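You operate a simulated robot arm through the tools that you are given. There is no shell and no other tool. Be economical: measure what you need, move in short steps, check, and stop when the job is done.

You run a simulated robot arm. Do the job below in one go: nothing can be reset, and whatever is moved stays where it is left.

## Task
Dress the foot by the grey bend: rub off the fused grit, then tap the yellow blanking plug home.
Fine: stone first, then light mallet blows, no chips; put both tools back; the other plugs stay proud. Set down upright: rubbing stone. What is to be rubbed or washed off counts as gone when no trace of it is left.

It is judged by the outcome, as a careful person would: the job done as asked, and still so three seconds after it is handed in. It fails if anything else is knocked over, pushed out of place, dropped, spilled or broken.

## Robot
A 6-joint arm with a two-finger parallel gripper, fixed in place. Base frame: the origin is at the foot of the arm, x ahead of it, y to its left, z up. Units: m, degrees, N and s.
With the tool pointing down near the work surface it reaches from about 0.26 to 0.68 m from the base axis. Its first joint turns from -66.0 to 66.0 degrees. Payload 2.9 kg.
The tool frame sits at the grasp point between the pads (the TCP): z along the fingers, y along the line on which they close. The tips reach 0.03 m beyond it. Largest opening 0.11 m; finger width 0.02, thickness 0.01; the body of the gripper, 0.048 by 0.112 m, starts 0.055 m behind the TCP.
Orientation is that of the tool frame in the base frame, as a unit quaternion [w, x, y, z]. With the fingers straight down and closing along the base's y, the tool's x points along the base's -x, its y along +y and its z along -z.

## Interface
- The arm moves only by the tool step_arm. Its argument "commands" is a list of rows, each a list of 7 numbers: the turn, a rotation vector about the tool's x, y, z in degrees, then the shift along the tool's x, y, z in m, then the opening, from 0 (shut) to 1 (fully open). In form: [[ax, ay, az, dx, dy, dz, grip], ...]. A call has 1 to 10 rows; each row is the pose to reach, as a shift and turn from the pose commanded when the call began, along the tool's axes at that moment. Rows are played at 5 a second. More than 0.05 m and 8.6 degrees between two rows, or a gripper value outside its range, and nothing of the call is played. A pose out of reach is approached as far as the arm can. The call stops where the force on the tool passes 40 N (or 10 N more than at its start, if that is more) or the arm is blocked; 0.2 s more then pass. Each finger travels about 0.108 m/s and halts on what it meets, pressing with about 33 N; the grip force reading is that of the motor and also rises with nothing between the fingers. The clock runs only during rows and for 0.2 s after the last one: add rows that repeat a pose to give the fingers time. It gives the time, the measured TCP pose, the force on the tool (base axes), the opening and the grip force at its end, in the units of the frame above (readings bear some noise), with the torque about the TCP (base axes, N m) and any sound that the robot's microphone picked up.
- Cameras (640 x 400 px; columns grow to the right, rows downward): "scene" is fixed at [0.069, 0.4274, 1.3813]; the picture's right is [-0.84, -0.55, 0.00], its down [-0.32, 0.48, -0.82] and it looks along [0.45, -0.68, -0.58] (base axes); focal length 292 px, centre (320, 200). "wrist" rides on the gripper at [0.072, 0.017, -0.103] in the tool frame; the picture's right is [-0.23, 0.97, 0.00], its down [-0.76, -0.18, -0.62] and it looks along [-0.61, -0.14, 0.78] (tool axes); focal length 222 px, centre (320, 200).
- snapshot(camera): a new picture of that camera. The clock stands still meanwhile.
- probe_pixels(camera, pixels): for up to 12 pixels [column, row] of the newest picture of that camera ("zoom" is the newest enlarged one), the place [x, y, z] in the base frame of the surface seen there, good to about 0.003 m. The clock stands still meanwhile.
- enlarge(camera, box): a new picture of the part [left, top, right, bottom] of that camera's present view, enlarged. The clock stands still meanwhile.
- close_job(): hands the job in; it is judged then, once.

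Keep the steps short. Do not move on a guess: measure, check each grasp and each placing, and mend mistakes. In all there are 80 turns and 38 pictures (those below and enlarged ones count). Leave the gripper open and the arm clear of the work at the hand-in unless told otherwise, and finish with a single line.

The tools are called by a JSON object that holds its "op" and its "data". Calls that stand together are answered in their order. step_arm: Moves the arm, as the interface text tells. Its arguments: {"type":"object","properties":{"commands":{"type":"array"}},"required":["commands"]} The other tools are called the same way: snapshot (camera) takes a picture; probe_pixels (camera, pixels) gives the place of the surface under pixels of a picture; enlarge (camera, box) takes an enlarged picture of a part of a camera's view; close_job () hands the job in.

At the start:

```text
time_s: 0.0
eef_pos: [0.4775, 0.0056, 1.217]
tool_rot: [-0.001, 0.0, 1.0, 0.0]
contact_force: [-0.4, 1.1, -0.5]
ft_torque: [0.01, 0.0, -0.03]
grip_width: 0.1101
grasp_force: 0.0
```

scene: 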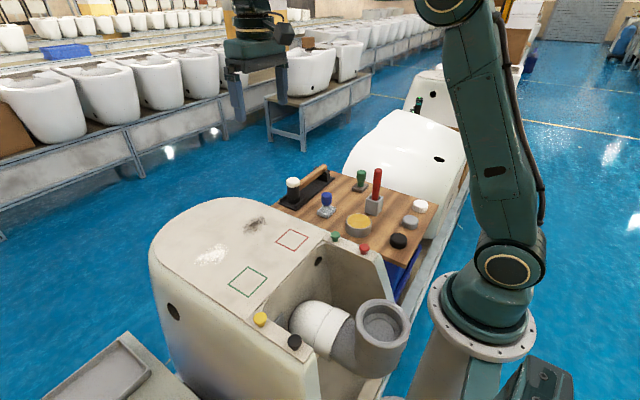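
wrist: 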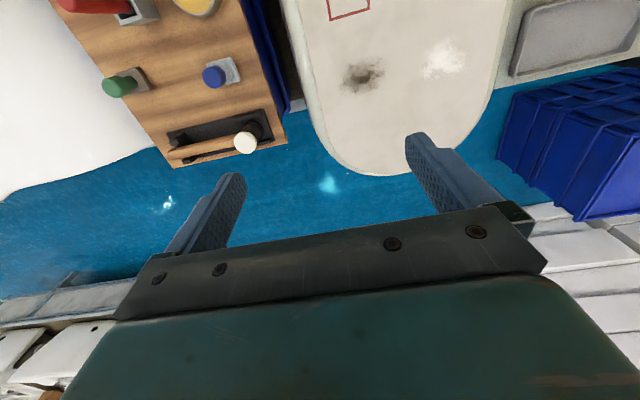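

I see an upturned toilet foot with a grey bend, plugs (yellow, black, green, red), a dark patch and a white patch on top, and a tool board. I'll enlarge both areas first.

{"op": "enlarge", "data": {"camera": "scene", "box": [260, 150, 450, 270]}}

{"op": "enlarge", "data": {"camera": "scene", "box": [140, 190, 420, 365]}}

```text
3.33 times, centred on (355, 210) of scene
```

zoom: 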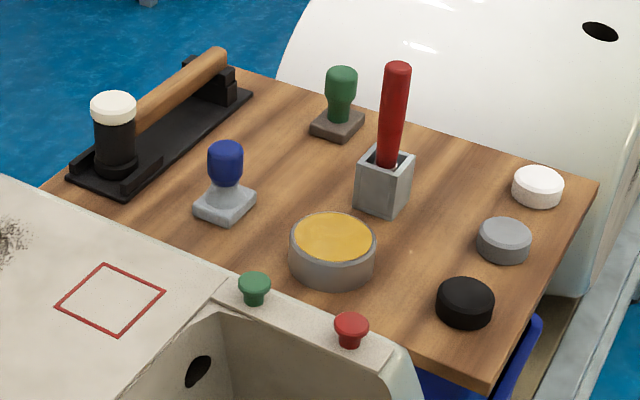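

```text
2.29 times, centred on (280, 278) of scene
```

zoom: 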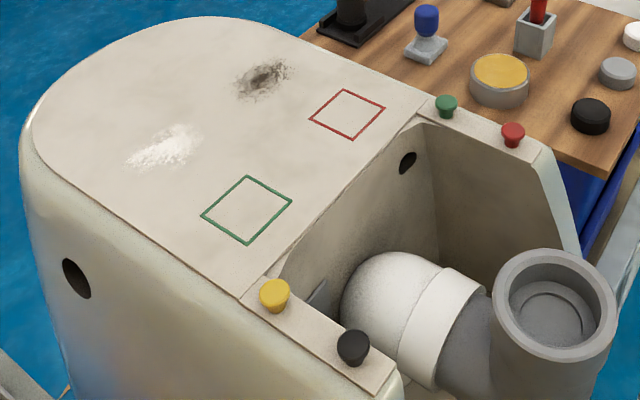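

The board holds a mallet in a cradle, blue and green knob-handled blocks, a red stick in a cup, a tin and three pucks. I'll probe the foot in the zoom, and the board in the scene picture.

{"op": "probe_pixels", "data": {"camera": "zoom", "pixels": [[262, 78], [237, 85], [290, 66], [165, 148], [274, 288], [352, 343], [446, 103], [512, 130], [248, 285], [300, 305], [246, 210], [558, 262]]}}

{"op": "probe_pixels", "data": {"camera": "scene", "pixels": [[292, 182], [327, 197], [327, 210], [361, 174], [361, 187], [377, 172], [358, 222], [420, 205], [411, 221], [398, 240], [309, 182], [340, 215]]}}

```text
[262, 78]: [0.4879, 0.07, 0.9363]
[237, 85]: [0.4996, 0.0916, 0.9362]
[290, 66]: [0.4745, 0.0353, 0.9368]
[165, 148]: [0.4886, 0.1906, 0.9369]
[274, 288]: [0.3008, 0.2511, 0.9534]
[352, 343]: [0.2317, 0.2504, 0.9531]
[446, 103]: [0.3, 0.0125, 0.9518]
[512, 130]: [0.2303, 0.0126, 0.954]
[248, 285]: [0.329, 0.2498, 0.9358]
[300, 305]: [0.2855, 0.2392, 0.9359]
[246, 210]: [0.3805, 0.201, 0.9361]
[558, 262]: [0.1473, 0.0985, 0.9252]
```

```text
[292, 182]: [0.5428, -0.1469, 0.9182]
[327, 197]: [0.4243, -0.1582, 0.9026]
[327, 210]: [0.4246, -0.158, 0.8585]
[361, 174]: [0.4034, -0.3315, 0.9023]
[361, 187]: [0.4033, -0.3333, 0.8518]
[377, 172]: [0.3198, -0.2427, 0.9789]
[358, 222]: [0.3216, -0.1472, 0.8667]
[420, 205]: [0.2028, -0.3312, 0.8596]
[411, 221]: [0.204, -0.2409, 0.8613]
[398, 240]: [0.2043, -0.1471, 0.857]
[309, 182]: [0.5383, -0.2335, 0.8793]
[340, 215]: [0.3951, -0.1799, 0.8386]
```

Board top is about z 0.838, foot top 0.936. To tell the tools apart I move the wrist camera over the board, to TCP about (0.31, -0.20, 1.10).

{"op": "step_arm", "data": {"commands": [[0, 0, 0, 0.024, -0.029, 0.017, 1], [0, 0, 0, 0.048, -0.058, 0.034, 1], [0, 0, 0, 0.072, -0.087, 0.051, 1], [0, 0, 0, 0.096, -0.116, 0.068, 1], [0, 0, 0, 0.12, -0.145, 0.085, 1], [0, 0, 0, 0.144, -0.174, 0.1, 1], [0, 0, 0, 0.168, -0.2, 0.115, 1]]}}

{"op": "snapshot", "data": {"camera": "wrist"}}

```text
time_s: 1.6
eef_pos: [0.3119, -0.1935, 1.1015]
tool_rot: [0.0, -0.001, 1.0, 0.0]
contact_force: [-0.1, -0.7, 0.5]
ft_torque: [0.01, 0.0, 0.02]
grip_width: 0.1101
grasp_force: 0.1
```

```text
33 pictures are left
```

wrist: 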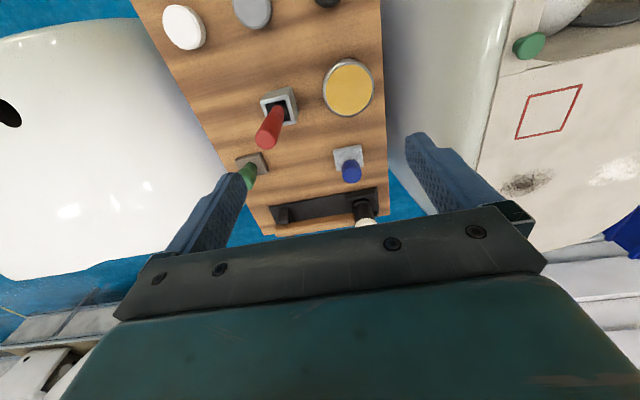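

I'll enlarge the tools part of this view.

{"op": "enlarge", "data": {"camera": "wrist", "box": [225, 70, 405, 240]}}

{"op": "enlarge", "data": {"camera": "scene", "box": [310, 160, 400, 220]}}

```text
2.35 times, centred on (315, 155) of wrist
```

zoom: 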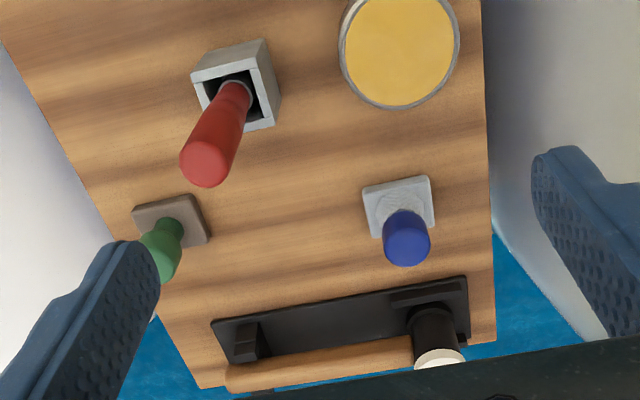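

```text
6.67 times, centred on (355, 190) of scene
```

zoom: 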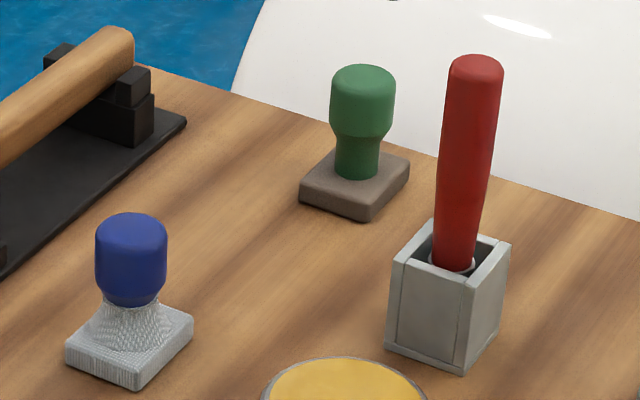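

The blue one's base is woven (a cloth pad); the green one's base is a brown-grey stone slab; the red is a handle in a cup. Now a closer look at both patches to be sure which is grit.

{"op": "enlarge", "data": {"camera": "scene", "box": [180, 200, 310, 285]}}

{"op": "enlarge", "data": {"camera": "scene", "box": [270, 160, 345, 220]}}

{"op": "enlarge", "data": {"camera": "scene", "box": [230, 295, 330, 365]}}

```text
4.71 times, centred on (245, 242) of scene
```

zoom: 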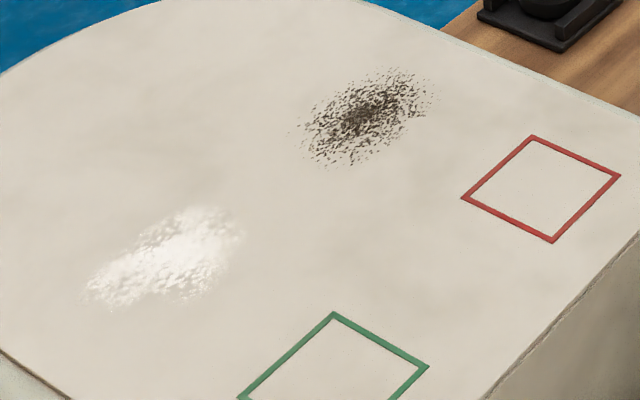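

```text
6.67 times, centred on (308, 190) of scene
```

zoom: 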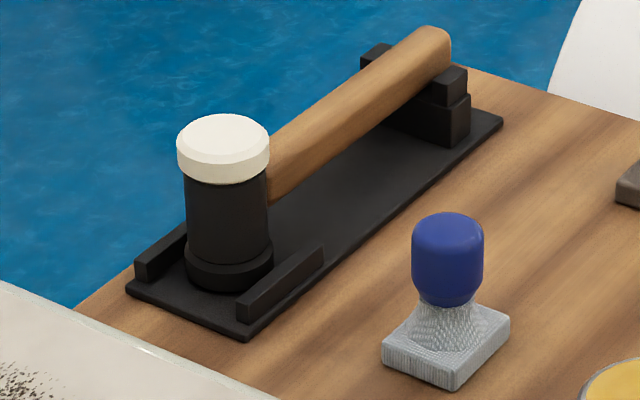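

```text
5.71 times, centred on (280, 330) of scene
```

zoom: 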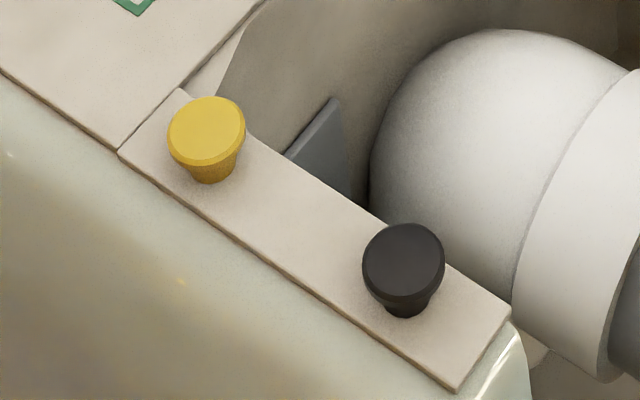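

The dark specks are the fused grit; the white is powder, not asked for. I'll measure the stone (base corners, knob) on a fresh enlargement.

{"op": "enlarge", "data": {"camera": "scene", "box": [340, 163, 382, 199]}}

```text
11.11 times, centred on (361, 181) of scene
```

zoom: 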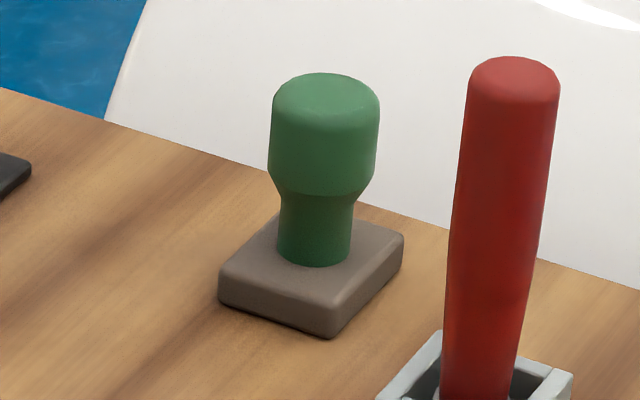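

{"op": "probe_pixels", "data": {"camera": "zoom", "pixels": [[225, 268], [335, 303], [400, 240], [325, 85], [272, 140], [376, 130], [270, 165], [374, 165], [325, 190], [320, 255], [328, 340], [280, 222]]}}

```text
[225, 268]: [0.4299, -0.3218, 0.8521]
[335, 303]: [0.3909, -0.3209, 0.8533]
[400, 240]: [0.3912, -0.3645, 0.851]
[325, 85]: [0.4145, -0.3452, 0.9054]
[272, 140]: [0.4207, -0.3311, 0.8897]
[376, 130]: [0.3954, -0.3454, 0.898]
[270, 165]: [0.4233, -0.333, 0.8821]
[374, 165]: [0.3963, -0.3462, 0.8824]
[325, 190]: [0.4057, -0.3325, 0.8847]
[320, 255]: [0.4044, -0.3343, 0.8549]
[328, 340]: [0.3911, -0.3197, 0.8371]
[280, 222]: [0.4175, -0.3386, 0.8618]
```

Stone base is about 42×46 mm centred (0.410, -0.342), base top 0.852; knob Ø ~30 mm, z 0.877–0.906. Before descending I check the white bowl beside the board, the board edges, and the mallet's handle.

{"op": "snapshot", "data": {"camera": "scene"}}

{"op": "probe_pixels", "data": {"camera": "scene", "pixels": [[350, 165], [370, 160], [395, 165], [385, 183], [377, 175], [320, 170], [306, 182], [318, 180], [293, 183], [293, 198], [300, 190], [280, 205]]}}

```text
26 pictures are left
```

scene: 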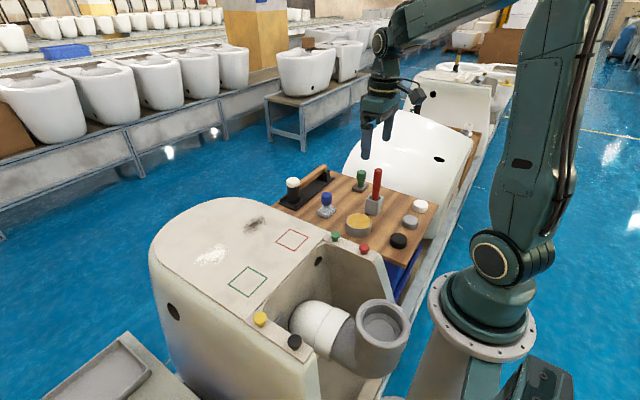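

```text
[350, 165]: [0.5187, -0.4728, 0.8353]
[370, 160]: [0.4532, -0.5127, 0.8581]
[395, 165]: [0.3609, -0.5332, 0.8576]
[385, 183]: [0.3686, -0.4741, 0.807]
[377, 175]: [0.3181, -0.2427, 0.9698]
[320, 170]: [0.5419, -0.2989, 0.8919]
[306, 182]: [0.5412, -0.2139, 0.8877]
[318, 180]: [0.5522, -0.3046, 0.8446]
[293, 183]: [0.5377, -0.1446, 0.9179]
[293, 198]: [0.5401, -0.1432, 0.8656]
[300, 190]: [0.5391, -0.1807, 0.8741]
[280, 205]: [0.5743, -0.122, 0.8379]
```

The bowl is well clear. Moving to above the stone knob, half closing the gripper.

{"op": "step_arm", "data": {"commands": [[0, 0, 0, -0.02, -0.03, 0.022, 0.9], [0, 0, 0, -0.04, -0.06, 0.044, 0.8], [0, 0, 0, -0.06, -0.09, 0.066, 0.7], [0, 0, 0, -0.08, -0.12, 0.088, 0.65], [0, 0, 0, -0.098, -0.1475, 0.11, 0.6], [0, 0, 0, -0.098, -0.1475, 0.15, 0.6], [0, 0, 0, -0.098, -0.1475, 0.15, 0.6]]}}

{"op": "enlarge", "data": {"camera": "scene", "box": [330, 135, 410, 195]}}

```text
time_s: 3.2
eef_pos: [0.4087, -0.3431, 0.952]
tool_rot: [0.0, 0.0, 1.0, 0.001]
contact_force: [0.1, -0.1, 0.6]
ft_torque: [0.0, 0.01, -0.02]
grip_width: 0.066
grasp_force: 0.0
```

```text
6.67 times, centred on (370, 165) of scene
```

zoom: 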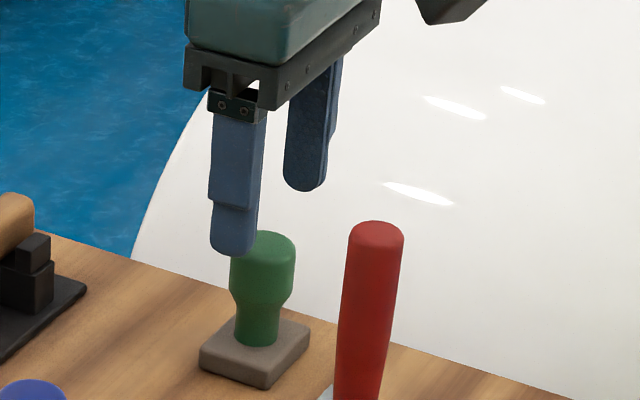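

The fingers straddle the knob. Going down 0.060 to z 0.892 (tips ~0.862, clear of the base), then closing.

{"op": "step_arm", "data": {"commands": [[0, 0, 0, 0, 0, 0.03, 0.6], [0, 0, 0, -0.001, 0.001, 0.06, 0.6], [0, 0, 0, -0.001, 0.001, 0.06, 0.45], [0, 0, 0, -0.001, 0.001, 0.06, 0.3], [0, 0, 0, -0.001, 0.001, 0.06, 0.2], [0, 0, 0, -0.001, 0.001, 0.06, 0.2]]}}

```text
time_s: 4.6
eef_pos: [0.4082, -0.3418, 0.8927]
tool_rot: [-0.001, 0.0, 1.0, 0.001]
contact_force: [0.2, 0.0, 0.6]
ft_torque: [-0.05, 0.03, 0.03]
grip_width: 0.0311
grasp_force: 32.9
```

Held (0.0311 wide, 33 N). Home pose for the stone: TCP (0.4085, -0.342, 0.893), so base is ~0.055 below TCP. I lift it and probe the grit's extents.

{"op": "step_arm", "data": {"commands": [[0, 0, 0, 0, 0, -0.02, 0.2], [0, 0, 0, 0, 0, -0.06, 0.2], [0, 0, 0, 0, 0, -0.1, 0.2], [0, 0, 0, 0, 0, -0.15, 0.2], [0, 0, 0, 0, 0, -0.15, 0.2]]}}

{"op": "probe_pixels", "data": {"camera": "scene", "pixels": [[239, 228], [270, 218], [260, 214], [246, 235], [254, 225], [264, 227], [244, 220], [278, 240], [292, 230], [236, 249], [229, 245]]}}

{"op": "enlarge", "data": {"camera": "scene", "box": [210, 110, 420, 260]}}

```text
time_s: 5.8
eef_pos: [0.4085, -0.3402, 1.0439]
tool_rot: [0.0, 0.0, 1.0, 0.0]
contact_force: [-0.3, 0.5, -0.1]
ft_torque: [0.01, -0.01, -0.01]
grip_width: 0.0307
grasp_force: 33.4
```

```text
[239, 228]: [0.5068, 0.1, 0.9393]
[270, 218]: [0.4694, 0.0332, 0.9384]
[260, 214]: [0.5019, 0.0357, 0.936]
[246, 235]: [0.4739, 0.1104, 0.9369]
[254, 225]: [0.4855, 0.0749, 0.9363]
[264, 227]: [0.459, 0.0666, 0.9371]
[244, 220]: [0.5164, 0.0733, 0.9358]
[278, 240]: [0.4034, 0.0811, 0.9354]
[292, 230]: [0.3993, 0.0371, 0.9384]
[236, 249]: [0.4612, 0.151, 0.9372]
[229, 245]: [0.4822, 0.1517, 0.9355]
```

```text
2.67 times, centred on (315, 185) of scene
```

zoom: 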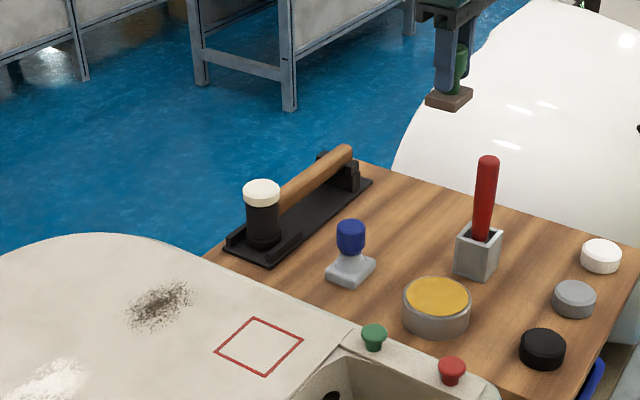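

Stone is up cleanly. Grit spans x 0.46–0.515, y 0.033–0.110; the red square is at x<0.415 and white powder at y>0.145. I carry the stone over the grit centre (0.488, 0.072).

{"op": "step_arm", "data": {"commands": [[0, 0, 0, -0.009, 0.046, 0, 0.2], [0, 0, 0, -0.018, 0.092, 0, 0.2], [0, 0, 0, -0.027, 0.138, 0, 0.2], [0, 0, 0, -0.036, 0.184, 0, 0.2], [0, 0, 0, -0.045, 0.23, 0, 0.2], [0, 0, 0, -0.054, 0.276, 0, 0.2], [0, 0, 0, -0.063, 0.322, 0, 0.2], [0, 0, 0, -0.072, 0.368, 0, 0.2], [0, 0, 0, -0.08, 0.412, 0, 0.2], [0, 0, 0, -0.08, 0.412, 0, 0.2]]}}

{"op": "step_arm", "data": {"commands": [[0, 0, 0, 0, 0, 0.02, 0.2], [0, 0, 0, 0, 0, 0.035, 0.2], [0, 0, 0, 0, 0, 0.043, 0.2], [0, 0, 0, 0, 0, 0.047, 0.2], [0, 0, 0, 0, 0, 0.047, 0.2]]}}

```text
time_s: 8.0
eef_pos: [0.4871, 0.0712, 1.0441]
tool_rot: [0.0, 0.0, 1.0, -0.001]
contact_force: [-0.7, 0.5, -0.8]
ft_torque: [0.0, 0.01, -0.01]
grip_width: 0.0309
grasp_force: 32.8
```

```text
time_s: 9.2
eef_pos: [0.4888, 0.0701, 0.9951]
tool_rot: [0.0, 0.0, 1.0, -0.001]
contact_force: [0.0, -0.4, -1.5]
ft_torque: [-0.03, -0.02, -0.02]
grip_width: 0.0309
grasp_force: 32.5
```

Nearly touching (z 0.995). Creeping down by millimetres to find contact.

{"op": "step_arm", "data": {"commands": [[0, 0, 0, 0, 0, 0.001, 0.2], [0, 0, 0, 0, 0, 0.002, 0.2], [0, 0, 0, 0, 0, 0.003, 0.2], [0, 0, 0, 0, 0, 0.004, 0.2], [0, 0, 0, 0, 0, 0.004, 0.2]]}}

```text
time_s: 10.4
eef_pos: [0.4895, 0.0706, 0.993]
tool_rot: [0.0, 0.001, 1.0, 0.0]
contact_force: [-0.5, -0.1, -0.1]
ft_torque: [0.0, 0.0, 0.0]
grip_width: 0.0307
grasp_force: 33.2
```

{"op": "step_arm", "data": {"commands": [[0, 0, 0, 0, 0, 0.001, 0.2], [0, 0, 0, 0, 0, 0.002, 0.2], [0, 0, 0, 0, 0, 0.003, 0.2], [0, 0, 0, 0, 0, 0.003, 0.2]]}}

```text
time_s: 11.4
eef_pos: [0.4901, 0.0705, 0.9901]
tool_rot: [0.002, 0.001, 1.0, 0.001]
contact_force: [-7.4, -0.6, 29.1]
ft_torque: [-0.02, 0.07, 0.01]
grip_width: 0.0307
grasp_force: 33.0
```

Contact at z ≈0.9905 with 29 N. I ease off half a millimetre and rub a serpentine over the patch.

{"op": "step_arm", "data": {"commands": [[0, 0, 0, 0, 0, -0.0006, 0.2], [0, 0, 0, 0.01, 0.015, -0.0006, 0.2], [0, 0, 0, 0.018, 0.03, -0.0006, 0.2], [0, 0, 0, 0.018, 0.0, -0.0006, 0.2], [0, 0, 0, 0.018, -0.03, -0.0006, 0.2], [0, 0, 0, 0.0, -0.03, -0.0006, 0.2], [0, 0, 0, 0.0, 0.0, -0.0006, 0.2], [0, 0, 0, 0.0, 0.03, -0.0006, 0.2], [0, 0, 0, -0.018, 0.03, -0.0006, 0.2], [0, 0, 0, -0.018, 0.0, -0.0006, 0.2]]}}

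{"op": "step_arm", "data": {"commands": [[0, 0, 0, 0, -0.03, 0, 0.2], [0, 0, 0, 0.018, -0.03, 0, 0.2], [0, 0, 0, 0.018, 0, 0, 0.2], [0, 0, 0, 0.018, 0.03, 0, 0.2], [0, 0, 0, 0.018, 0, 0, 0.2], [0, 0, 0, 0.018, -0.03, 0, 0.2], [0, 0, 0, 0.018, 0, 0, 0.2]]}}

```text
time_s: 13.6
eef_pos: [0.5078, 0.0726, 0.9904]
tool_rot: [0.002, -0.002, 1.0, 0.001]
contact_force: [1.5, 6.7, 16.6]
ft_torque: [0.16, -0.27, 0.08]
grip_width: 0.0309
grasp_force: 32.7
```

```text
time_s: 15.2
eef_pos: [0.4886, 0.0694, 0.9903]
tool_rot: [0.001, 0.002, 1.0, -0.001]
contact_force: [0.4, -11.0, 26.8]
ft_torque: [-0.22, -0.06, 0.01]
grip_width: 0.0307
grasp_force: 32.8
```

Contact held at 17–27 N through the strokes. I lift and shift aside to look.

{"op": "step_arm", "data": {"commands": [[0, 0, 0, 0, 0, -0.03, 0.2], [0, 0, 0, 0, -0.03, -0.05, 0.2], [0, 0, 0, 0, -0.07, -0.05, 0.2], [0, 0, 0, 0, -0.11, -0.05, 0.2], [0, 0, 0, 0, -0.11, -0.05, 0.2]]}}

{"op": "enlarge", "data": {"camera": "scene", "box": [180, 180, 310, 285]}}

```text
time_s: 16.4
eef_pos: [0.4889, -0.0395, 1.0381]
tool_rot: [0.0, 0.0, 1.0, 0.0]
contact_force: [0.7, 0.0, -0.5]
ft_torque: [0.04, -0.03, -0.02]
grip_width: 0.0306
grasp_force: 32.9
```

```text
3.81 times, centred on (245, 232) of scene
```

zoom: 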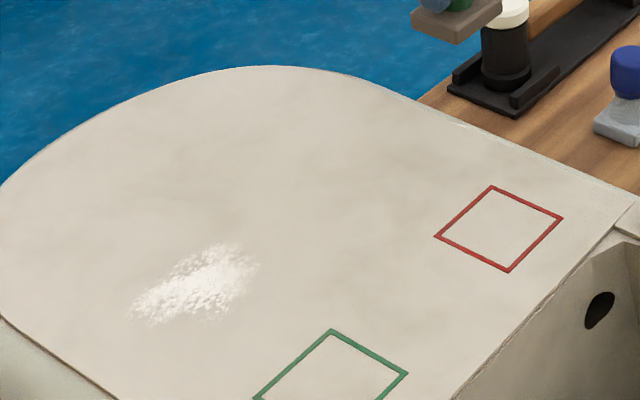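

The grit looks gone; a tighter enlargement to check for faint traces.

{"op": "enlarge", "data": {"camera": "scene", "box": [225, 205, 285, 245]}}

```text
10.00 times, centred on (255, 225) of scene
```

zoom: 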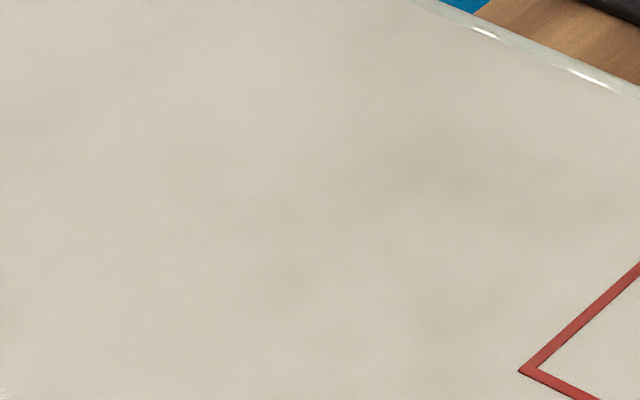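

Clean. Carrying the stone back to above its home (0.4085, -0.342).

{"op": "step_arm", "data": {"commands": [[0, 0, 0, 0.0115, -0.043, 0, 0.2], [0, 0, 0, 0.023, -0.086, 0, 0.2], [0, 0, 0, 0.0345, -0.129, 0, 0.2], [0, 0, 0, 0.046, -0.172, 0, 0.2], [0, 0, 0, 0.0575, -0.215, 0, 0.2], [0, 0, 0, 0.069, -0.258, 0, 0.2], [0, 0, 0, 0.08, -0.302, 0, 0.2], [0, 0, 0, 0.08, -0.302, 0, 0.2]]}}

{"op": "step_arm", "data": {"commands": [[0, 0, 0, 0, 0, 0.04, 0.2], [0, 0, 0, 0, 0, 0.08, 0.2], [0, 0, 0, 0, 0, 0.12, 0.2], [0, 0, 0, 0, 0, 0.138, 0.2], [0, 0, 0, 0, 0, 0.138, 0.2]]}}

```text
time_s: 18.2
eef_pos: [0.4095, -0.3437, 1.0387]
tool_rot: [0.0, 0.0, 1.0, 0.0]
contact_force: [-0.3, 0.2, -1.3]
ft_torque: [-0.01, -0.01, 0.01]
grip_width: 0.031
grasp_force: 33.1
```

```text
time_s: 19.4
eef_pos: [0.4083, -0.3425, 0.9018]
tool_rot: [0.0, 0.0, 1.0, 0.0]
contact_force: [0.3, 0.3, -0.7]
ft_torque: [0.0, 0.04, -0.01]
grip_width: 0.0311
grasp_force: 32.8
```

Stone ~9 mm above the board. Creeping down to touch.

{"op": "step_arm", "data": {"commands": [[0, 0, 0, 0, 0, 0.004, 0.2], [0, 0, 0, 0, 0, 0.006, 0.2], [0, 0, 0, 0, 0, 0.008, 0.2], [0, 0, 0, 0, 0, 0.009, 0.2], [0, 0, 0, 0, 0, 0.009, 0.2]]}}

```text
time_s: 20.6
eef_pos: [0.4089, -0.3421, 0.893]
tool_rot: [0.0, 0.0, 1.0, 0.0]
contact_force: [0.7, -0.5, -0.8]
ft_torque: [-0.03, -0.04, -0.03]
grip_width: 0.0307
grasp_force: 33.0
```

{"op": "step_arm", "data": {"commands": [[0, 0, 0, 0, 0, 0.0007, 0.2], [0, 0, 0, 0, 0, 0.0014, 0.2], [0, 0, 0, 0, 0, 0.002, 0.2], [0, 0, 0, 0, 0, 0.002, 0.2]]}}

```text
time_s: 21.6
eef_pos: [0.4081, -0.3402, 0.8918]
tool_rot: [0.0, 0.0, 1.0, 0.0]
contact_force: [-2.6, 0.7, 10.1]
ft_torque: [0.13, -0.02, 0.0]
grip_width: 0.0306
grasp_force: 33.4
```

Touching the board (10 N). Releasing, then rising.

{"op": "step_arm", "data": {"commands": [[0, 0, 0, 0, 0, -0.001, 0.3], [0, 0, 0, 0, 0, -0.001, 0.45], [0, 0, 0, 0, 0, -0.001, 0.6], [0, 0, 0, 0, 0, -0.001, 0.6], [0, 0, 0, 0, 0, -0.04, 0.6], [0, 0, 0, 0, 0, -0.08, 0.6], [0, 0, 0, 0, 0, -0.12, 0.6], [0, 0, 0, 0, 0, -0.16, 0.6]]}}

{"op": "enlarge", "data": {"camera": "scene", "box": [270, 140, 400, 220]}}

```text
time_s: 23.4
eef_pos: [0.4085, -0.3402, 1.0506]
tool_rot: [0.0, 0.0, 1.0, 0.0]
contact_force: [0.1, 0.6, -0.6]
ft_torque: [0.01, 0.02, -0.01]
grip_width: 0.066
grasp_force: 0.1
```

```text
4.92 times, centred on (335, 180) of scene
```

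zoom: 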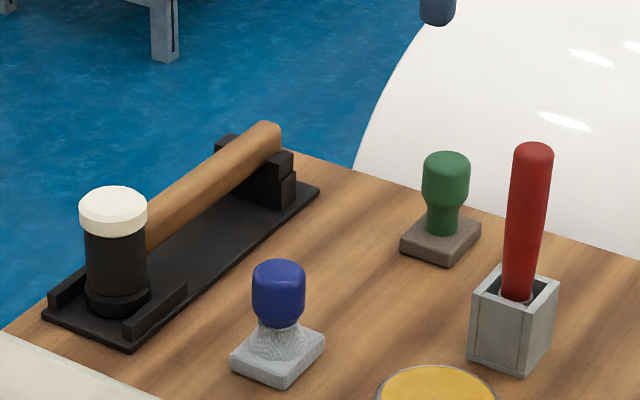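

Stone stands upright at home. Now the mallet: probing its handle, head and cradle.

{"op": "probe_pixels", "data": {"camera": "zoom", "pixels": [[262, 127], [210, 168], [215, 185], [220, 205], [165, 205], [160, 240], [113, 200], [115, 260], [82, 215], [146, 215], [118, 308], [285, 160]]}}

{"op": "probe_pixels", "data": {"camera": "zoom", "pixels": [[270, 190], [205, 250], [188, 285], [155, 315], [60, 295], [280, 135], [150, 225], [120, 340], [320, 188], [45, 312], [240, 155], [265, 150]]}}

```text
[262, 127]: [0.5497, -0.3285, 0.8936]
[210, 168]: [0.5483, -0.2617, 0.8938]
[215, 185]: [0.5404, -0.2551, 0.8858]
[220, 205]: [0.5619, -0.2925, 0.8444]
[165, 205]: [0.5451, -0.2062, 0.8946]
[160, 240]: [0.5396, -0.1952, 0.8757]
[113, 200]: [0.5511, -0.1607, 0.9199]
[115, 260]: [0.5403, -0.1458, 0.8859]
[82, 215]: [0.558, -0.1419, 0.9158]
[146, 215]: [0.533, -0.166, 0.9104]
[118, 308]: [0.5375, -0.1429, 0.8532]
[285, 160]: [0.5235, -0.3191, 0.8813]
```

```text
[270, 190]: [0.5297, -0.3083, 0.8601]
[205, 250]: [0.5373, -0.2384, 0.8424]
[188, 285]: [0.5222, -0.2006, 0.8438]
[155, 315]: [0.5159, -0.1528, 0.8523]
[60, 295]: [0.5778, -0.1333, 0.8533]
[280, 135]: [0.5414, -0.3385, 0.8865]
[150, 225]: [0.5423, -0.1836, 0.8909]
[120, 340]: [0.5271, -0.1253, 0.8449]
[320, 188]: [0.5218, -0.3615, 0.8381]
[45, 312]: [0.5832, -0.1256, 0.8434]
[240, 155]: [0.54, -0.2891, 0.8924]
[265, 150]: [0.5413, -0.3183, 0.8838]
```

Mallet: head axis ≈(0.547, -0.159), z 0.843–0.920; handle along y at x≈0.548, axis z≈0.884. I'll turn the gripper -90° about its z (closing along x, camera facing the head) while moving above the handle at y -0.225.

{"op": "step_arm", "data": {"commands": [[0, 0, -8.5, -0.014, 0.0115, 0, 0.6], [0, 0, -17, -0.028, 0.023, 0, 0.6], [0, 0, -25.5, -0.042, 0.0345, 0, 0.6], [0, 0, -34, -0.056, 0.046, 0, 0.6], [0, 0, -42.5, -0.07, 0.0575, 0, 0.6], [0, 0, -51, -0.084, 0.069, 0, 0.6], [0, 0, -59.5, -0.098, 0.0805, 0, 0.6], [0, 0, -68, -0.112, 0.092, 0, 0.6], [0, 0, -76.5, -0.126, 0.1035, 0, 0.6], [0, 0, -85, -0.1395, 0.115, 0, 0.6]]}}

{"op": "step_arm", "data": {"commands": [[0, 0, -5, 0, 0, 0, 0.6], [0, 0, -5, 0, 0, 0.03, 0.6], [0, 0, -5, 0, 0, 0.06, 0.6], [0, 0, -5, 0, 0, 0.06, 0.6]]}}

{"op": "snapshot", "data": {"camera": "wrist"}}

```text
time_s: 25.6
eef_pos: [0.548, -0.2249, 1.0505]
tool_rot: [0.0, -0.676, 0.737, 0.001]
contact_force: [0.4, 0.0, -0.5]
ft_torque: [0.0, 0.02, 0.0]
grip_width: 0.0661
grasp_force: 0.1
```

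```text
time_s: 26.6
eef_pos: [0.5498, -0.2257, 0.9886]
tool_rot: [0.0, -0.707, 0.707, 0.0]
contact_force: [1.0, -0.1, -0.2]
ft_torque: [-0.06, 0.0, -0.01]
grip_width: 0.066
grasp_force: 0.0
```

```text
20 pictures are left
```

wrist: 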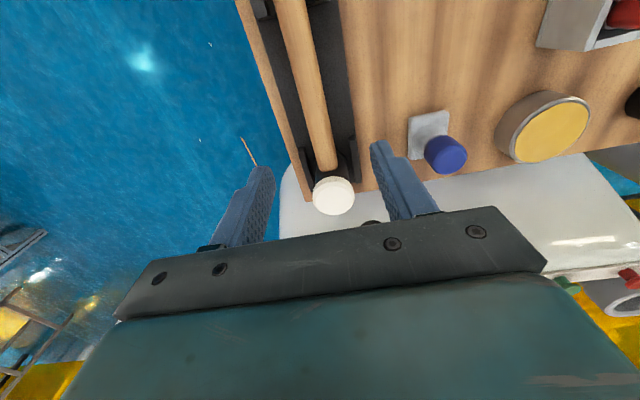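

The handle lies between the fingers. I probe it from here to confirm its centre line.

{"op": "probe_pixels", "data": {"camera": "wrist", "pixels": [[305, 60], [295, 60], [318, 60], [318, 120], [308, 120], [331, 120], [333, 195], [314, 195], [354, 195], [333, 180], [345, 110], [350, 185]]}}

```text
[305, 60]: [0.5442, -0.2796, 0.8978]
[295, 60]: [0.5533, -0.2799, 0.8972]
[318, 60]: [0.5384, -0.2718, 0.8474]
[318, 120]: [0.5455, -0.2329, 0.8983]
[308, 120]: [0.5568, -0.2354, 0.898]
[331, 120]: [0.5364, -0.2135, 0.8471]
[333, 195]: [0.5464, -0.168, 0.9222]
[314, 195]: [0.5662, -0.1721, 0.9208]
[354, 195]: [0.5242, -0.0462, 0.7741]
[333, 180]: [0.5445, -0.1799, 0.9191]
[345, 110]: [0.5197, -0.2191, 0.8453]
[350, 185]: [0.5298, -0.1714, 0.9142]
```

Handle centre x≈0.548, top 0.898. Descending to TCP z 0.886 (tips 0.856, plate 0.846) and closing.

{"op": "step_arm", "data": {"commands": [[0, 0, 0, 0, 0.001, 0.04, 0.6], [0, 0, 0, 0, 0.001, 0.08, 0.6], [0, 0, 0, 0, 0.001, 0.102, 0.6], [0, 0, 0, 0, 0.001, 0.102, 0.6], [0, 0, 0, 0, 0.001, 0.102, 0.4], [0, 0, 0, 0, 0.001, 0.102, 0.25], [0, 0, 0, 0, 0.001, 0.102, 0.1], [0, 0, 0, 0, 0.001, 0.102, 0.1]]}}

```text
time_s: 28.4
eef_pos: [0.5487, -0.2249, 0.8882]
tool_rot: [0.0, 0.707, -0.707, 0.0]
contact_force: [3.5, 0.5, -0.1]
ft_torque: [-0.03, -0.06, -0.17]
grip_width: 0.0208
grasp_force: 33.6
```

Held (0.0208, 34 N). Home pose for the mallet: TCP (0.5485, -0.225, 0.887). Lifting.

{"op": "step_arm", "data": {"commands": [[0, 0, 0, 0, 0, -0.01, 0.1], [0, 0, 0, 0, 0, -0.03, 0.1], [0, 0, 0, 0, 0, -0.06, 0.1], [0, 0, 0, 0, 0, -0.1, 0.1], [0, 0, 0, 0, 0, -0.15, 0.1], [0, 0, 0, 0, 0, -0.17, 0.1], [0, 0, 0, 0, 0, -0.17, 0.1]]}}

{"op": "enlarge", "data": {"camera": "scene", "box": [250, 100, 400, 220]}}

```text
time_s: 30.0
eef_pos: [0.547, -0.2266, 1.0586]
tool_rot: [0.0, 0.707, -0.707, -0.001]
contact_force: [-0.4, -0.3, -4.4]
ft_torque: [-0.21, 0.01, -0.03]
grip_width: 0.0208
grasp_force: 33.1
```

```text
3.33 times, centred on (325, 160) of scene
```

zoom: 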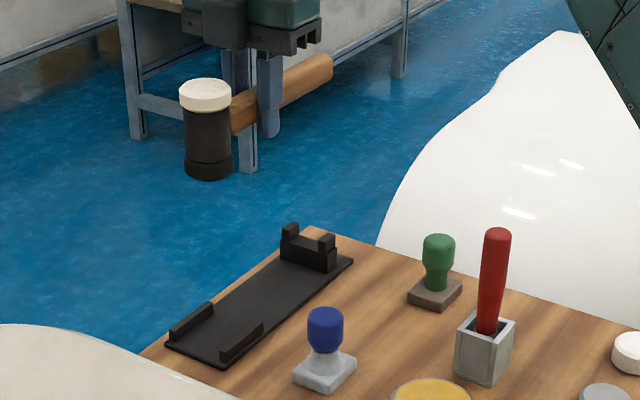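

The mallet hangs level. I probe the head to know its offset from the TCP.

{"op": "probe_pixels", "data": {"camera": "zoom", "pixels": [[204, 90], [181, 98], [230, 95], [205, 82], [205, 105], [208, 150], [208, 175], [187, 150], [230, 150], [310, 70]]}}

```text
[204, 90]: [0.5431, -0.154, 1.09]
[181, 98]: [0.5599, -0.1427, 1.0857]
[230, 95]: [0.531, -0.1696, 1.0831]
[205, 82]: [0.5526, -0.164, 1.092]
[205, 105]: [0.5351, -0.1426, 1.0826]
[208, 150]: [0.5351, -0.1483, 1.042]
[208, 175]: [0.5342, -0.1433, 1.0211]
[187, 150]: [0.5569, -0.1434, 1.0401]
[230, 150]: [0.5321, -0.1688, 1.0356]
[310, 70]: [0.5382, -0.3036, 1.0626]
```

Head centre is TCP +(−0.001, +0.069), bottom face ≈0.043 below TCP. Carrying it above the yellow plug (0.3005, 0.251): TCP → (0.302, 0.182), staying at z 1.06.

{"op": "step_arm", "data": {"commands": [[0, 0, 0, -0.0409, 0.0245, 0, 0.1], [0, 0, 0, -0.0818, 0.049, 0, 0.1], [0, 0, 0, -0.1227, 0.0735, 0, 0.1], [0, 0, 0, -0.1636, 0.098, 0, 0.1], [0, 0, 0, -0.2045, 0.1225, 0, 0.1], [0, 0, 0, -0.2454, 0.147, 0, 0.1], [0, 0, 0, -0.2863, 0.1715, 0, 0.1], [0, 0, 0, -0.3272, 0.196, 0, 0.1], [0, 0, 0, -0.3681, 0.2205, 0, 0.1], [0, 0, 0, -0.409, 0.245, 0, 0.1]]}}

{"op": "snapshot", "data": {"camera": "scene"}}

```text
time_s: 32.2
eef_pos: [0.3036, 0.1828, 1.0595]
tool_rot: [0.0, -0.707, 0.708, 0.0]
contact_force: [0.3, -0.3, -5.1]
ft_torque: [-0.17, -0.03, 0.01]
grip_width: 0.0208
grasp_force: 33.3
```

```text
18 pictures are left
```

scene: 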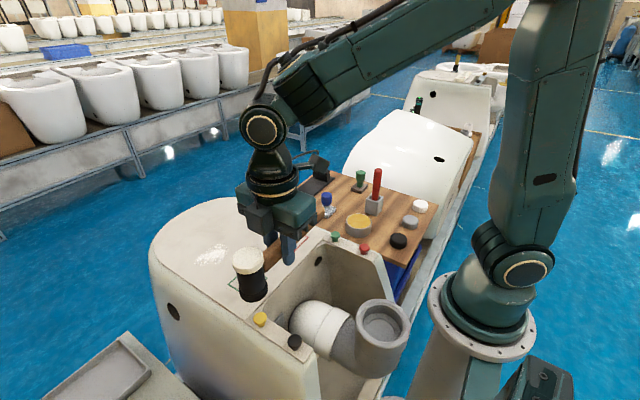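

Head hangs near the plug. Enlarging to measure both.

{"op": "enlarge", "data": {"camera": "scene", "box": [215, 235, 315, 355]}}

```text
3.33 times, centred on (265, 295) of scene
```

zoom: 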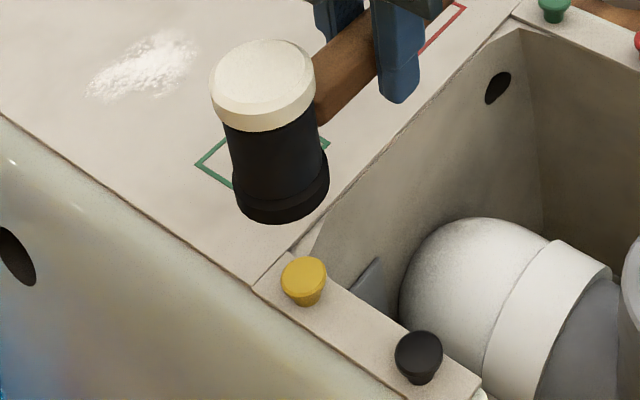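

{"op": "probe_pixels", "data": {"camera": "zoom", "pixels": [[304, 273], [284, 275], [324, 270], [304, 262], [304, 286], [310, 304], [263, 75], [213, 85], [313, 80], [262, 45], [265, 100], [282, 218]]}}

```text
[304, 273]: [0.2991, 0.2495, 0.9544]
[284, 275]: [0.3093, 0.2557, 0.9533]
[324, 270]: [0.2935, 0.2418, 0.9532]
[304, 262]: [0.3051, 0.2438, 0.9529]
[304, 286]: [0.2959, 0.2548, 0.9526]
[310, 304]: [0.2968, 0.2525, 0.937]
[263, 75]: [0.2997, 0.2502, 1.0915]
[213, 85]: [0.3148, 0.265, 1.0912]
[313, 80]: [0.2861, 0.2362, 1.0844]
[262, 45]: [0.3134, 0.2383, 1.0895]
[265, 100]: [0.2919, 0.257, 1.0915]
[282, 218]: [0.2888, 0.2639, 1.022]
```

Head is centred over the plug within 2 mm. Lowering to about 8 mm above the plug top.

{"op": "step_arm", "data": {"commands": [[0, 0, 0, 0, 0.001, 0.02, 0.1], [0, 0, 0, 0, 0.001, 0.04, 0.1], [0, 0, 0, 0, 0.001, 0.054, 0.1], [0, 0, 0, 0, 0.001, 0.054, 0.1]]}}

{"op": "enlarge", "data": {"camera": "scene", "box": [215, 235, 315, 355]}}

```text
time_s: 33.2
eef_pos: [0.3022, 0.1819, 1.0041]
tool_rot: [0.0, -0.707, 0.707, 0.0]
contact_force: [0.8, 0.5, -4.7]
ft_torque: [-0.16, -0.01, 0.0]
grip_width: 0.021
grasp_force: 32.7
```

```text
3.33 times, centred on (265, 295) of scene
```

zoom: 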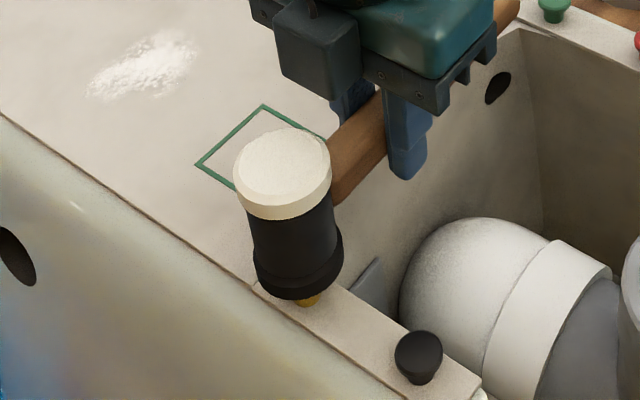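

Head is just above the plug. A first light tap: about 11 mm down and back.

{"op": "step_arm", "data": {"commands": [[0, 0, 0, 0, 0, 0.005, 0.1], [0, 0, 0, 0, 0, 0.011, 0.1], [0, 0, 0, 0, 0, 0.0, 0.1], [0, 0, 0, 0, 0, 0.0, 0.1]]}}

```text
time_s: 34.2
eef_pos: [0.3009, 0.1814, 1.0033]
tool_rot: [0.0, -0.707, 0.707, 0.0]
contact_force: [0.4, 0.7, -4.8]
ft_torque: [-0.22, 0.01, 0.01]
grip_width: 0.0209
grasp_force: 32.9
```

No sound, so likely no contact. A slightly deeper tap of 14 mm.

{"op": "step_arm", "data": {"commands": [[0, 0, 0, 0, 0, 0.004, 0.1], [0, 0, 0, 0, 0, 0.014, 0.1], [0, 0, 0, 0, 0, 0.0, 0.1], [0, 0, 0, 0, 0, 0.0, 0.1]]}}

```text
time_s: 35.2
eef_pos: [0.3018, 0.1822, 1.0052]
tool_rot: [0.0, 0.707, -0.707, 0.001]
contact_force: [1.0, -0.3, -5.0]
ft_torque: [-0.17, 0.0, -0.01]
grip_width: 0.0207
grasp_force: 33.2
```

Still nothing heard. I find contact with a slow approach.

{"op": "step_arm", "data": {"commands": [[0, 0, 0, 0, 0, 0.006, 0.1], [0, 0, 0, 0, 0, 0.008, 0.1], [0, 0, 0, 0, 0, 0.01, 0.1], [0, 0, 0, 0, 0, 0.011, 0.1], [0, 0, 0, 0, 0, 0.012, 0.1], [0, 0, 0, 0, 0, 0.012, 0.1]]}}

```text
time_s: 36.6
eef_pos: [0.301, 0.1813, 0.9931]
tool_rot: [0.0, -0.706, 0.708, -0.001]
contact_force: [-5.6, -12.6, 24.7]
ft_torque: [1.05, 0.2, 0.29]
grip_width: 0.0207
grasp_force: 32.6
```

Contact at TCP z ≈0.9935. The taps were too slow; I raise 20 mm and make a quicker light blow (~0.11 m/s), then back up.

{"op": "step_arm", "data": {"commands": [[0, 0, 0, 0, 0, -0.01, 0.1], [0, 0, 0, 0, 0, -0.02, 0.1], [0, 0, 0, 0, 0, -0.02, 0.1], [0, 0, 0, 0, 0, 0.002, 0.1], [0, 0, 0, 0, 0, -0.015, 0.1], [0, 0, 0, 0, 0, -0.015, 0.1]]}}

```text
time_s: 38.0
eef_pos: [0.3003, 0.1825, 1.0064]
tool_rot: [0.0, 0.707, -0.707, 0.001]
contact_force: [0.4, 0.4, -5.1]
ft_torque: [-0.18, -0.01, -0.01]
grip_width: 0.0207
grasp_force: 33.0
```

No sound yet; the reversal probably cut the stroke short. Same blow but letting the stroke finish before lifting.

{"op": "step_arm", "data": {"commands": [[0, 0, 0, 0, 0, -0.005, 0.1], [0, 0, 0, 0, 0, -0.005, 0.1], [0, 0, 0, 0, 0, 0.017, 0.1], [0, 0, 0, 0, 0, 0.017, 0.1]]}}

```text
time_s: 39.0
eef_pos: [0.3015, 0.1827, 0.9922]
tool_rot: [-0.001, 0.707, -0.707, 0.001]
contact_force: [-6.8, -10.4, 24.9]
ft_torque: [1.04, 0.29, 0.49]
grip_width: 0.0209
grasp_force: 33.1
```

Pressed 25 N at 0.992. I raise and look at the plug from the side for any progress.

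{"op": "step_arm", "data": {"commands": [[0, 0, 0, 0, 0, -0.02, 0.1], [0, 0, 0, 0, 0, -0.05, 0.1], [0, 0, 0, 0, 0, -0.05, 0.1]]}}

{"op": "enlarge", "data": {"camera": "scene", "box": [230, 250, 310, 360]}}

```text
time_s: 39.8
eef_pos: [0.3008, 0.1825, 1.0405]
tool_rot: [0.0, -0.707, 0.708, 0.0]
contact_force: [-0.8, 1.0, -4.5]
ft_torque: [-0.19, 0.0, 0.04]
grip_width: 0.0206
grasp_force: 32.7
```

```text
3.64 times, centred on (270, 305) of scene
```

zoom: 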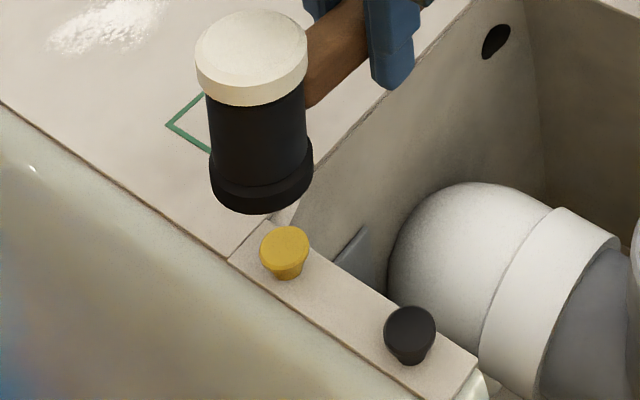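

{"op": "probe_pixels", "data": {"camera": "zoom", "pixels": [[284, 242], [275, 245], [292, 240], [285, 250], [409, 322], [400, 322], [418, 320], [409, 330], [250, 40], [250, 205], [205, 60], [300, 60]]}}

```text
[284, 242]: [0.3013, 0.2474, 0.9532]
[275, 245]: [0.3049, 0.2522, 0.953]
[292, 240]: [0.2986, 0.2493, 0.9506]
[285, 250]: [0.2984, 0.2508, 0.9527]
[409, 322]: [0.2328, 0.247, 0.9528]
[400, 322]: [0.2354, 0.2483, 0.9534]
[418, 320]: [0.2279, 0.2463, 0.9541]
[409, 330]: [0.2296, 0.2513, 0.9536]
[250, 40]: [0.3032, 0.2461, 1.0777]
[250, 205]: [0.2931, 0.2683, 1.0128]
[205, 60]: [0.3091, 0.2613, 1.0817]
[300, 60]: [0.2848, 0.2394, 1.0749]
```

Little or no progress. A brisker but still light blow: ~30 mm in one row (0.15 m/s), ending just at the plug.

{"op": "step_arm", "data": {"commands": [[0, 0, 0, 0, 0, 0.018, 0.1], [0, 0, 0, 0, 0, 0.018, 0.1], [0, 0, 0, 0, 0, 0.051, 0.1], [0, 0, 0, 0, 0, 0.051, 0.1], [0, 0, 0, 0, 0, 0.03, 0.1], [0, 0, 0, 0, 0, 0.03, 0.1]]}}

```text
time_s: 41.2
eef_pos: [0.3019, 0.1825, 1.0104]
tool_rot: [0.0, -0.707, 0.707, 0.001]
contact_force: [0.1, -0.6, -4.8]
ft_torque: [-0.21, 0.01, 0.02]
grip_width: 0.0208
grasp_force: 33.3
```

Still quiet, below 40 N. Stepping up: 40 mm in one row (0.2 m/s).

{"op": "step_arm", "data": {"commands": [[0, 0, 0, 0, 0, -0.018, 0.1], [0, 0, 0, 0, 0, -0.018, 0.1], [0, 0, 0, 0, 0, 0.022, 0.1], [0, 0, 0, 0, 0, 0.022, 0.1]]}}

```text
time_s: 42.2
eef_pos: [0.3021, 0.1815, 0.9897]
tool_rot: [-0.001, 0.707, -0.707, 0.0]
contact_force: [-7.7, -11.3, 22.2]
ft_torque: [1.03, 0.32, 0.47]
grip_width: 0.0209
grasp_force: 32.6
```

The plug has sunk ~2 mm (contact now at 0.9897). Two more such light blows, each set 1.5 mm deeper.

{"op": "step_arm", "data": {"commands": [[0, 0, 0, 0, 0, -0.02, 0.1], [0, 0, 0, 0, 0, -0.04, 0.1], [0, 0, 0, 0, 0, -0.04, 0.1], [0, 0, 0, 0, 0, 0.0015, 0.1], [0, 0, 0, 0, 0, 0.0015, 0.1], [0, 0, 0, 0, 0, -0.02, 0.1], [0, 0, 0, 0, 0, -0.04, 0.1], [0, 0, 0, 0, 0, -0.04, 0.1], [0, 0, 0, 0, 0, 0.003, 0.1], [0, 0, 0, 0, 0, 0.003, 0.1]]}}

```text
time_s: 44.4
eef_pos: [0.3011, 0.1806, 0.9867]
tool_rot: [0.0, -0.706, 0.708, -0.001]
contact_force: [-9.2, -12.2, 25.0]
ft_torque: [1.09, 0.36, 0.56]
grip_width: 0.0211
grasp_force: 32.6
```

Down to 0.9867. I raise and check plug and mallet.

{"op": "step_arm", "data": {"commands": [[0, 0, 0, 0, 0, -0.03, 0.1], [0, 0, 0, 0, 0, -0.055, 0.1], [0, 0, 0, 0, 0, -0.055, 0.1]]}}

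{"op": "enlarge", "data": {"camera": "scene", "box": [230, 250, 310, 360]}}

```text
time_s: 45.2
eef_pos: [0.3024, 0.1816, 1.0407]
tool_rot: [0.0, -0.707, 0.707, 0.0]
contact_force: [0.8, -0.3, -4.7]
ft_torque: [-0.18, 0.0, 0.03]
grip_width: 0.0208
grasp_force: 33.2
```

```text
3.64 times, centred on (270, 305) of scene
```

zoom: 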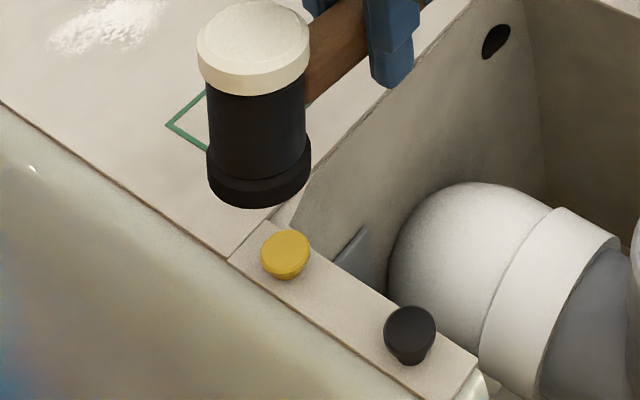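

The plug has sunk visibly; the head also seems to have risen a bit in the grip. Measuring both.

{"op": "probe_pixels", "data": {"camera": "zoom", "pixels": [[284, 245], [275, 248], [293, 243], [285, 255], [252, 30], [252, 5], [252, 60], [200, 50], [307, 45], [260, 200], [240, 170], [245, 190]]}}

{"op": "enlarge", "data": {"camera": "scene", "box": [220, 180, 320, 320]}}

```text
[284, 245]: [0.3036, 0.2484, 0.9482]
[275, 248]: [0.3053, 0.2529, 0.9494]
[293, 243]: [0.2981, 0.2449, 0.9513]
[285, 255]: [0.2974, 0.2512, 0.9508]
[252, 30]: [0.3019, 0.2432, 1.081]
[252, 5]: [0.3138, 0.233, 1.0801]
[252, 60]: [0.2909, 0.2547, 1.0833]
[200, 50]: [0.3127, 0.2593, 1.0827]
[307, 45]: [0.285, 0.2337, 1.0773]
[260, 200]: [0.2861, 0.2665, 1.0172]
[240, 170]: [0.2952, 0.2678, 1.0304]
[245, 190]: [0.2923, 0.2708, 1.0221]
```

```text
2.86 times, centred on (270, 250) of scene
```

zoom: 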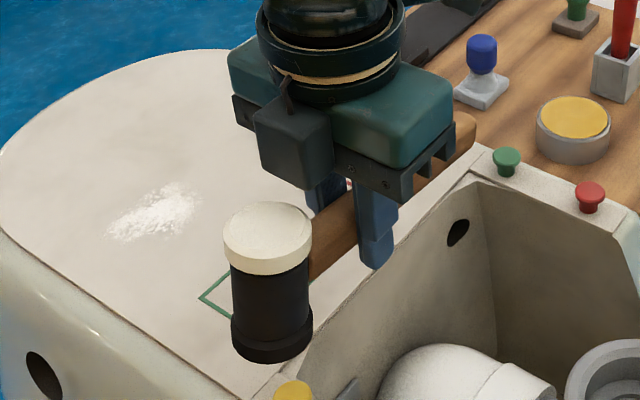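

Plug top is now ≈0.950 (from 0.953), but the mallet pitched ~7° head-up in the grip from pressing. I level it by turning the tool +7° about its y and raise a bit, then check.

{"op": "step_arm", "data": {"commands": [[0, 3.5, 0, 0, 0, -0.01, 0.1], [0, 7, 0, 0, 0, -0.02, 0.1], [0, 7, 0, 0, 0, -0.02, 0.1]]}}

{"op": "enlarge", "data": {"camera": "scene", "box": [220, 200, 320, 340]}}

```text
time_s: 46.0
eef_pos: [0.3015, 0.1823, 1.06]
tool_rot: [0.043, 0.707, -0.705, 0.043]
contact_force: [-0.2, 0.7, -5.2]
ft_torque: [-0.2, 0.02, 0.03]
grip_width: 0.0207
grasp_force: 33.4
```

```text
2.86 times, centred on (270, 270) of scene
```

zoom: 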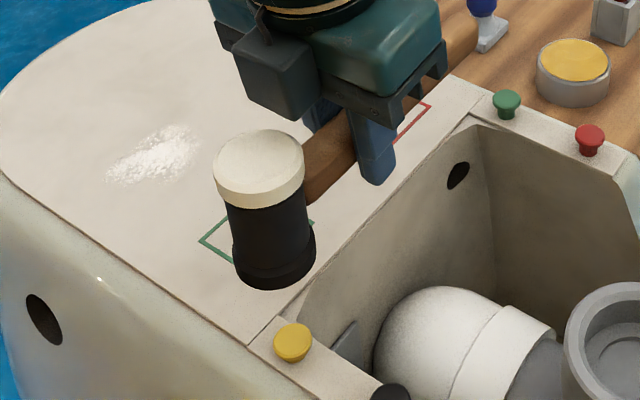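

{"op": "probe_pixels", "data": {"camera": "zoom", "pixels": [[258, 160], [258, 135], [258, 180], [215, 172], [302, 165], [245, 180], [370, 110], [330, 150], [270, 283], [293, 335], [285, 345], [300, 338]]}}

```text
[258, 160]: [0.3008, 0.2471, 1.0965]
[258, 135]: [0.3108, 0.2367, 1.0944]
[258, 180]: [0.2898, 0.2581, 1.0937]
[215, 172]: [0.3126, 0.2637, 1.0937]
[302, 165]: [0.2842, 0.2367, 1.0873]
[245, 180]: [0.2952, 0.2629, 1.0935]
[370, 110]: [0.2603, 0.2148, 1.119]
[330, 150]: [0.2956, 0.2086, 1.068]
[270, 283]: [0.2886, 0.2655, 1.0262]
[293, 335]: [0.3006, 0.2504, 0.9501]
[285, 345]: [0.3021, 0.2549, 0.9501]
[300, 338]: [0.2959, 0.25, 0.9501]
```

Level again, head centred, plug top 0.950. Now a true swing at ~0.23 m/s through contact, lifted at once so as not to press.

{"op": "step_arm", "data": {"commands": [[0, 0, 0, 0.0024, 0, -0.02, 0.1], [0, 0, 0, 0.0024, 0, -0.02, 0.1], [0, 0, 0, -0.0032, 0, 0.026, 0.1], [0, 0, 0, -0.0087, 0, 0.071, 0.1], [0, 0, 0, -0.005, 0, 0.041, 0.1], [0, 0, 0, 0, 0, 0, 0.1], [0, 0, 0, 0, 0, 0, 0.1]]}}

{"op": "enlarge", "data": {"camera": "scene", "box": [220, 200, 320, 340]}}

```text
time_s: 47.6
eef_pos: [0.3013, 0.1825, 1.0613]
tool_rot: [-0.043, -0.705, 0.706, -0.042]
contact_force: [0.6, 0.4, -5.5]
ft_torque: [-0.17, 0.01, 0.01]
grip_width: 0.0207
grasp_force: 32.8
```

```text
2.86 times, centred on (270, 270) of scene
```

zoom: 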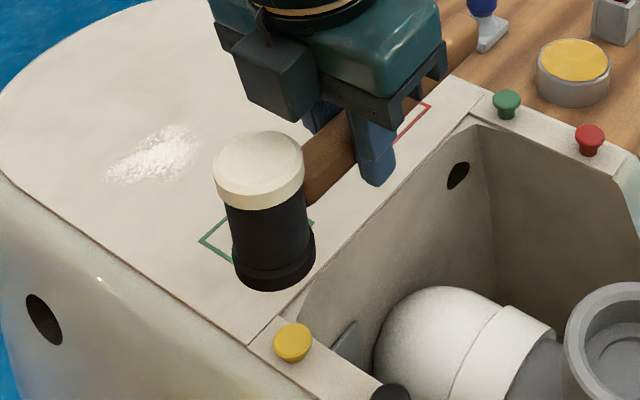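

No change in plug and no slip: the stroke likely stopped short. Same swing, letting it finish 3 mm deeper, reading the result without a picture.

{"op": "step_arm", "data": {"commands": [[0, 0, 0, 0.0024, 0, -0.02, 0.1], [0, 0, 0, 0.0024, 0, -0.02, 0.1], [0, 0, 0, -0.0032, 0, 0.026, 0.1], [0, 0, 0, -0.0087, 0, 0.071, 0.1], [0, 0, 0, -0.0087, 0, 0.071, 0.1]]}}

```text
time_s: 48.8
eef_pos: [0.3001, 0.1819, 0.9907]
tool_rot: [-0.044, -0.705, 0.706, -0.043]
contact_force: [-2.9, -7.4, 12.5]
ft_torque: [0.47, 0.14, 0.19]
grip_width: 0.021
grasp_force: 32.7
```

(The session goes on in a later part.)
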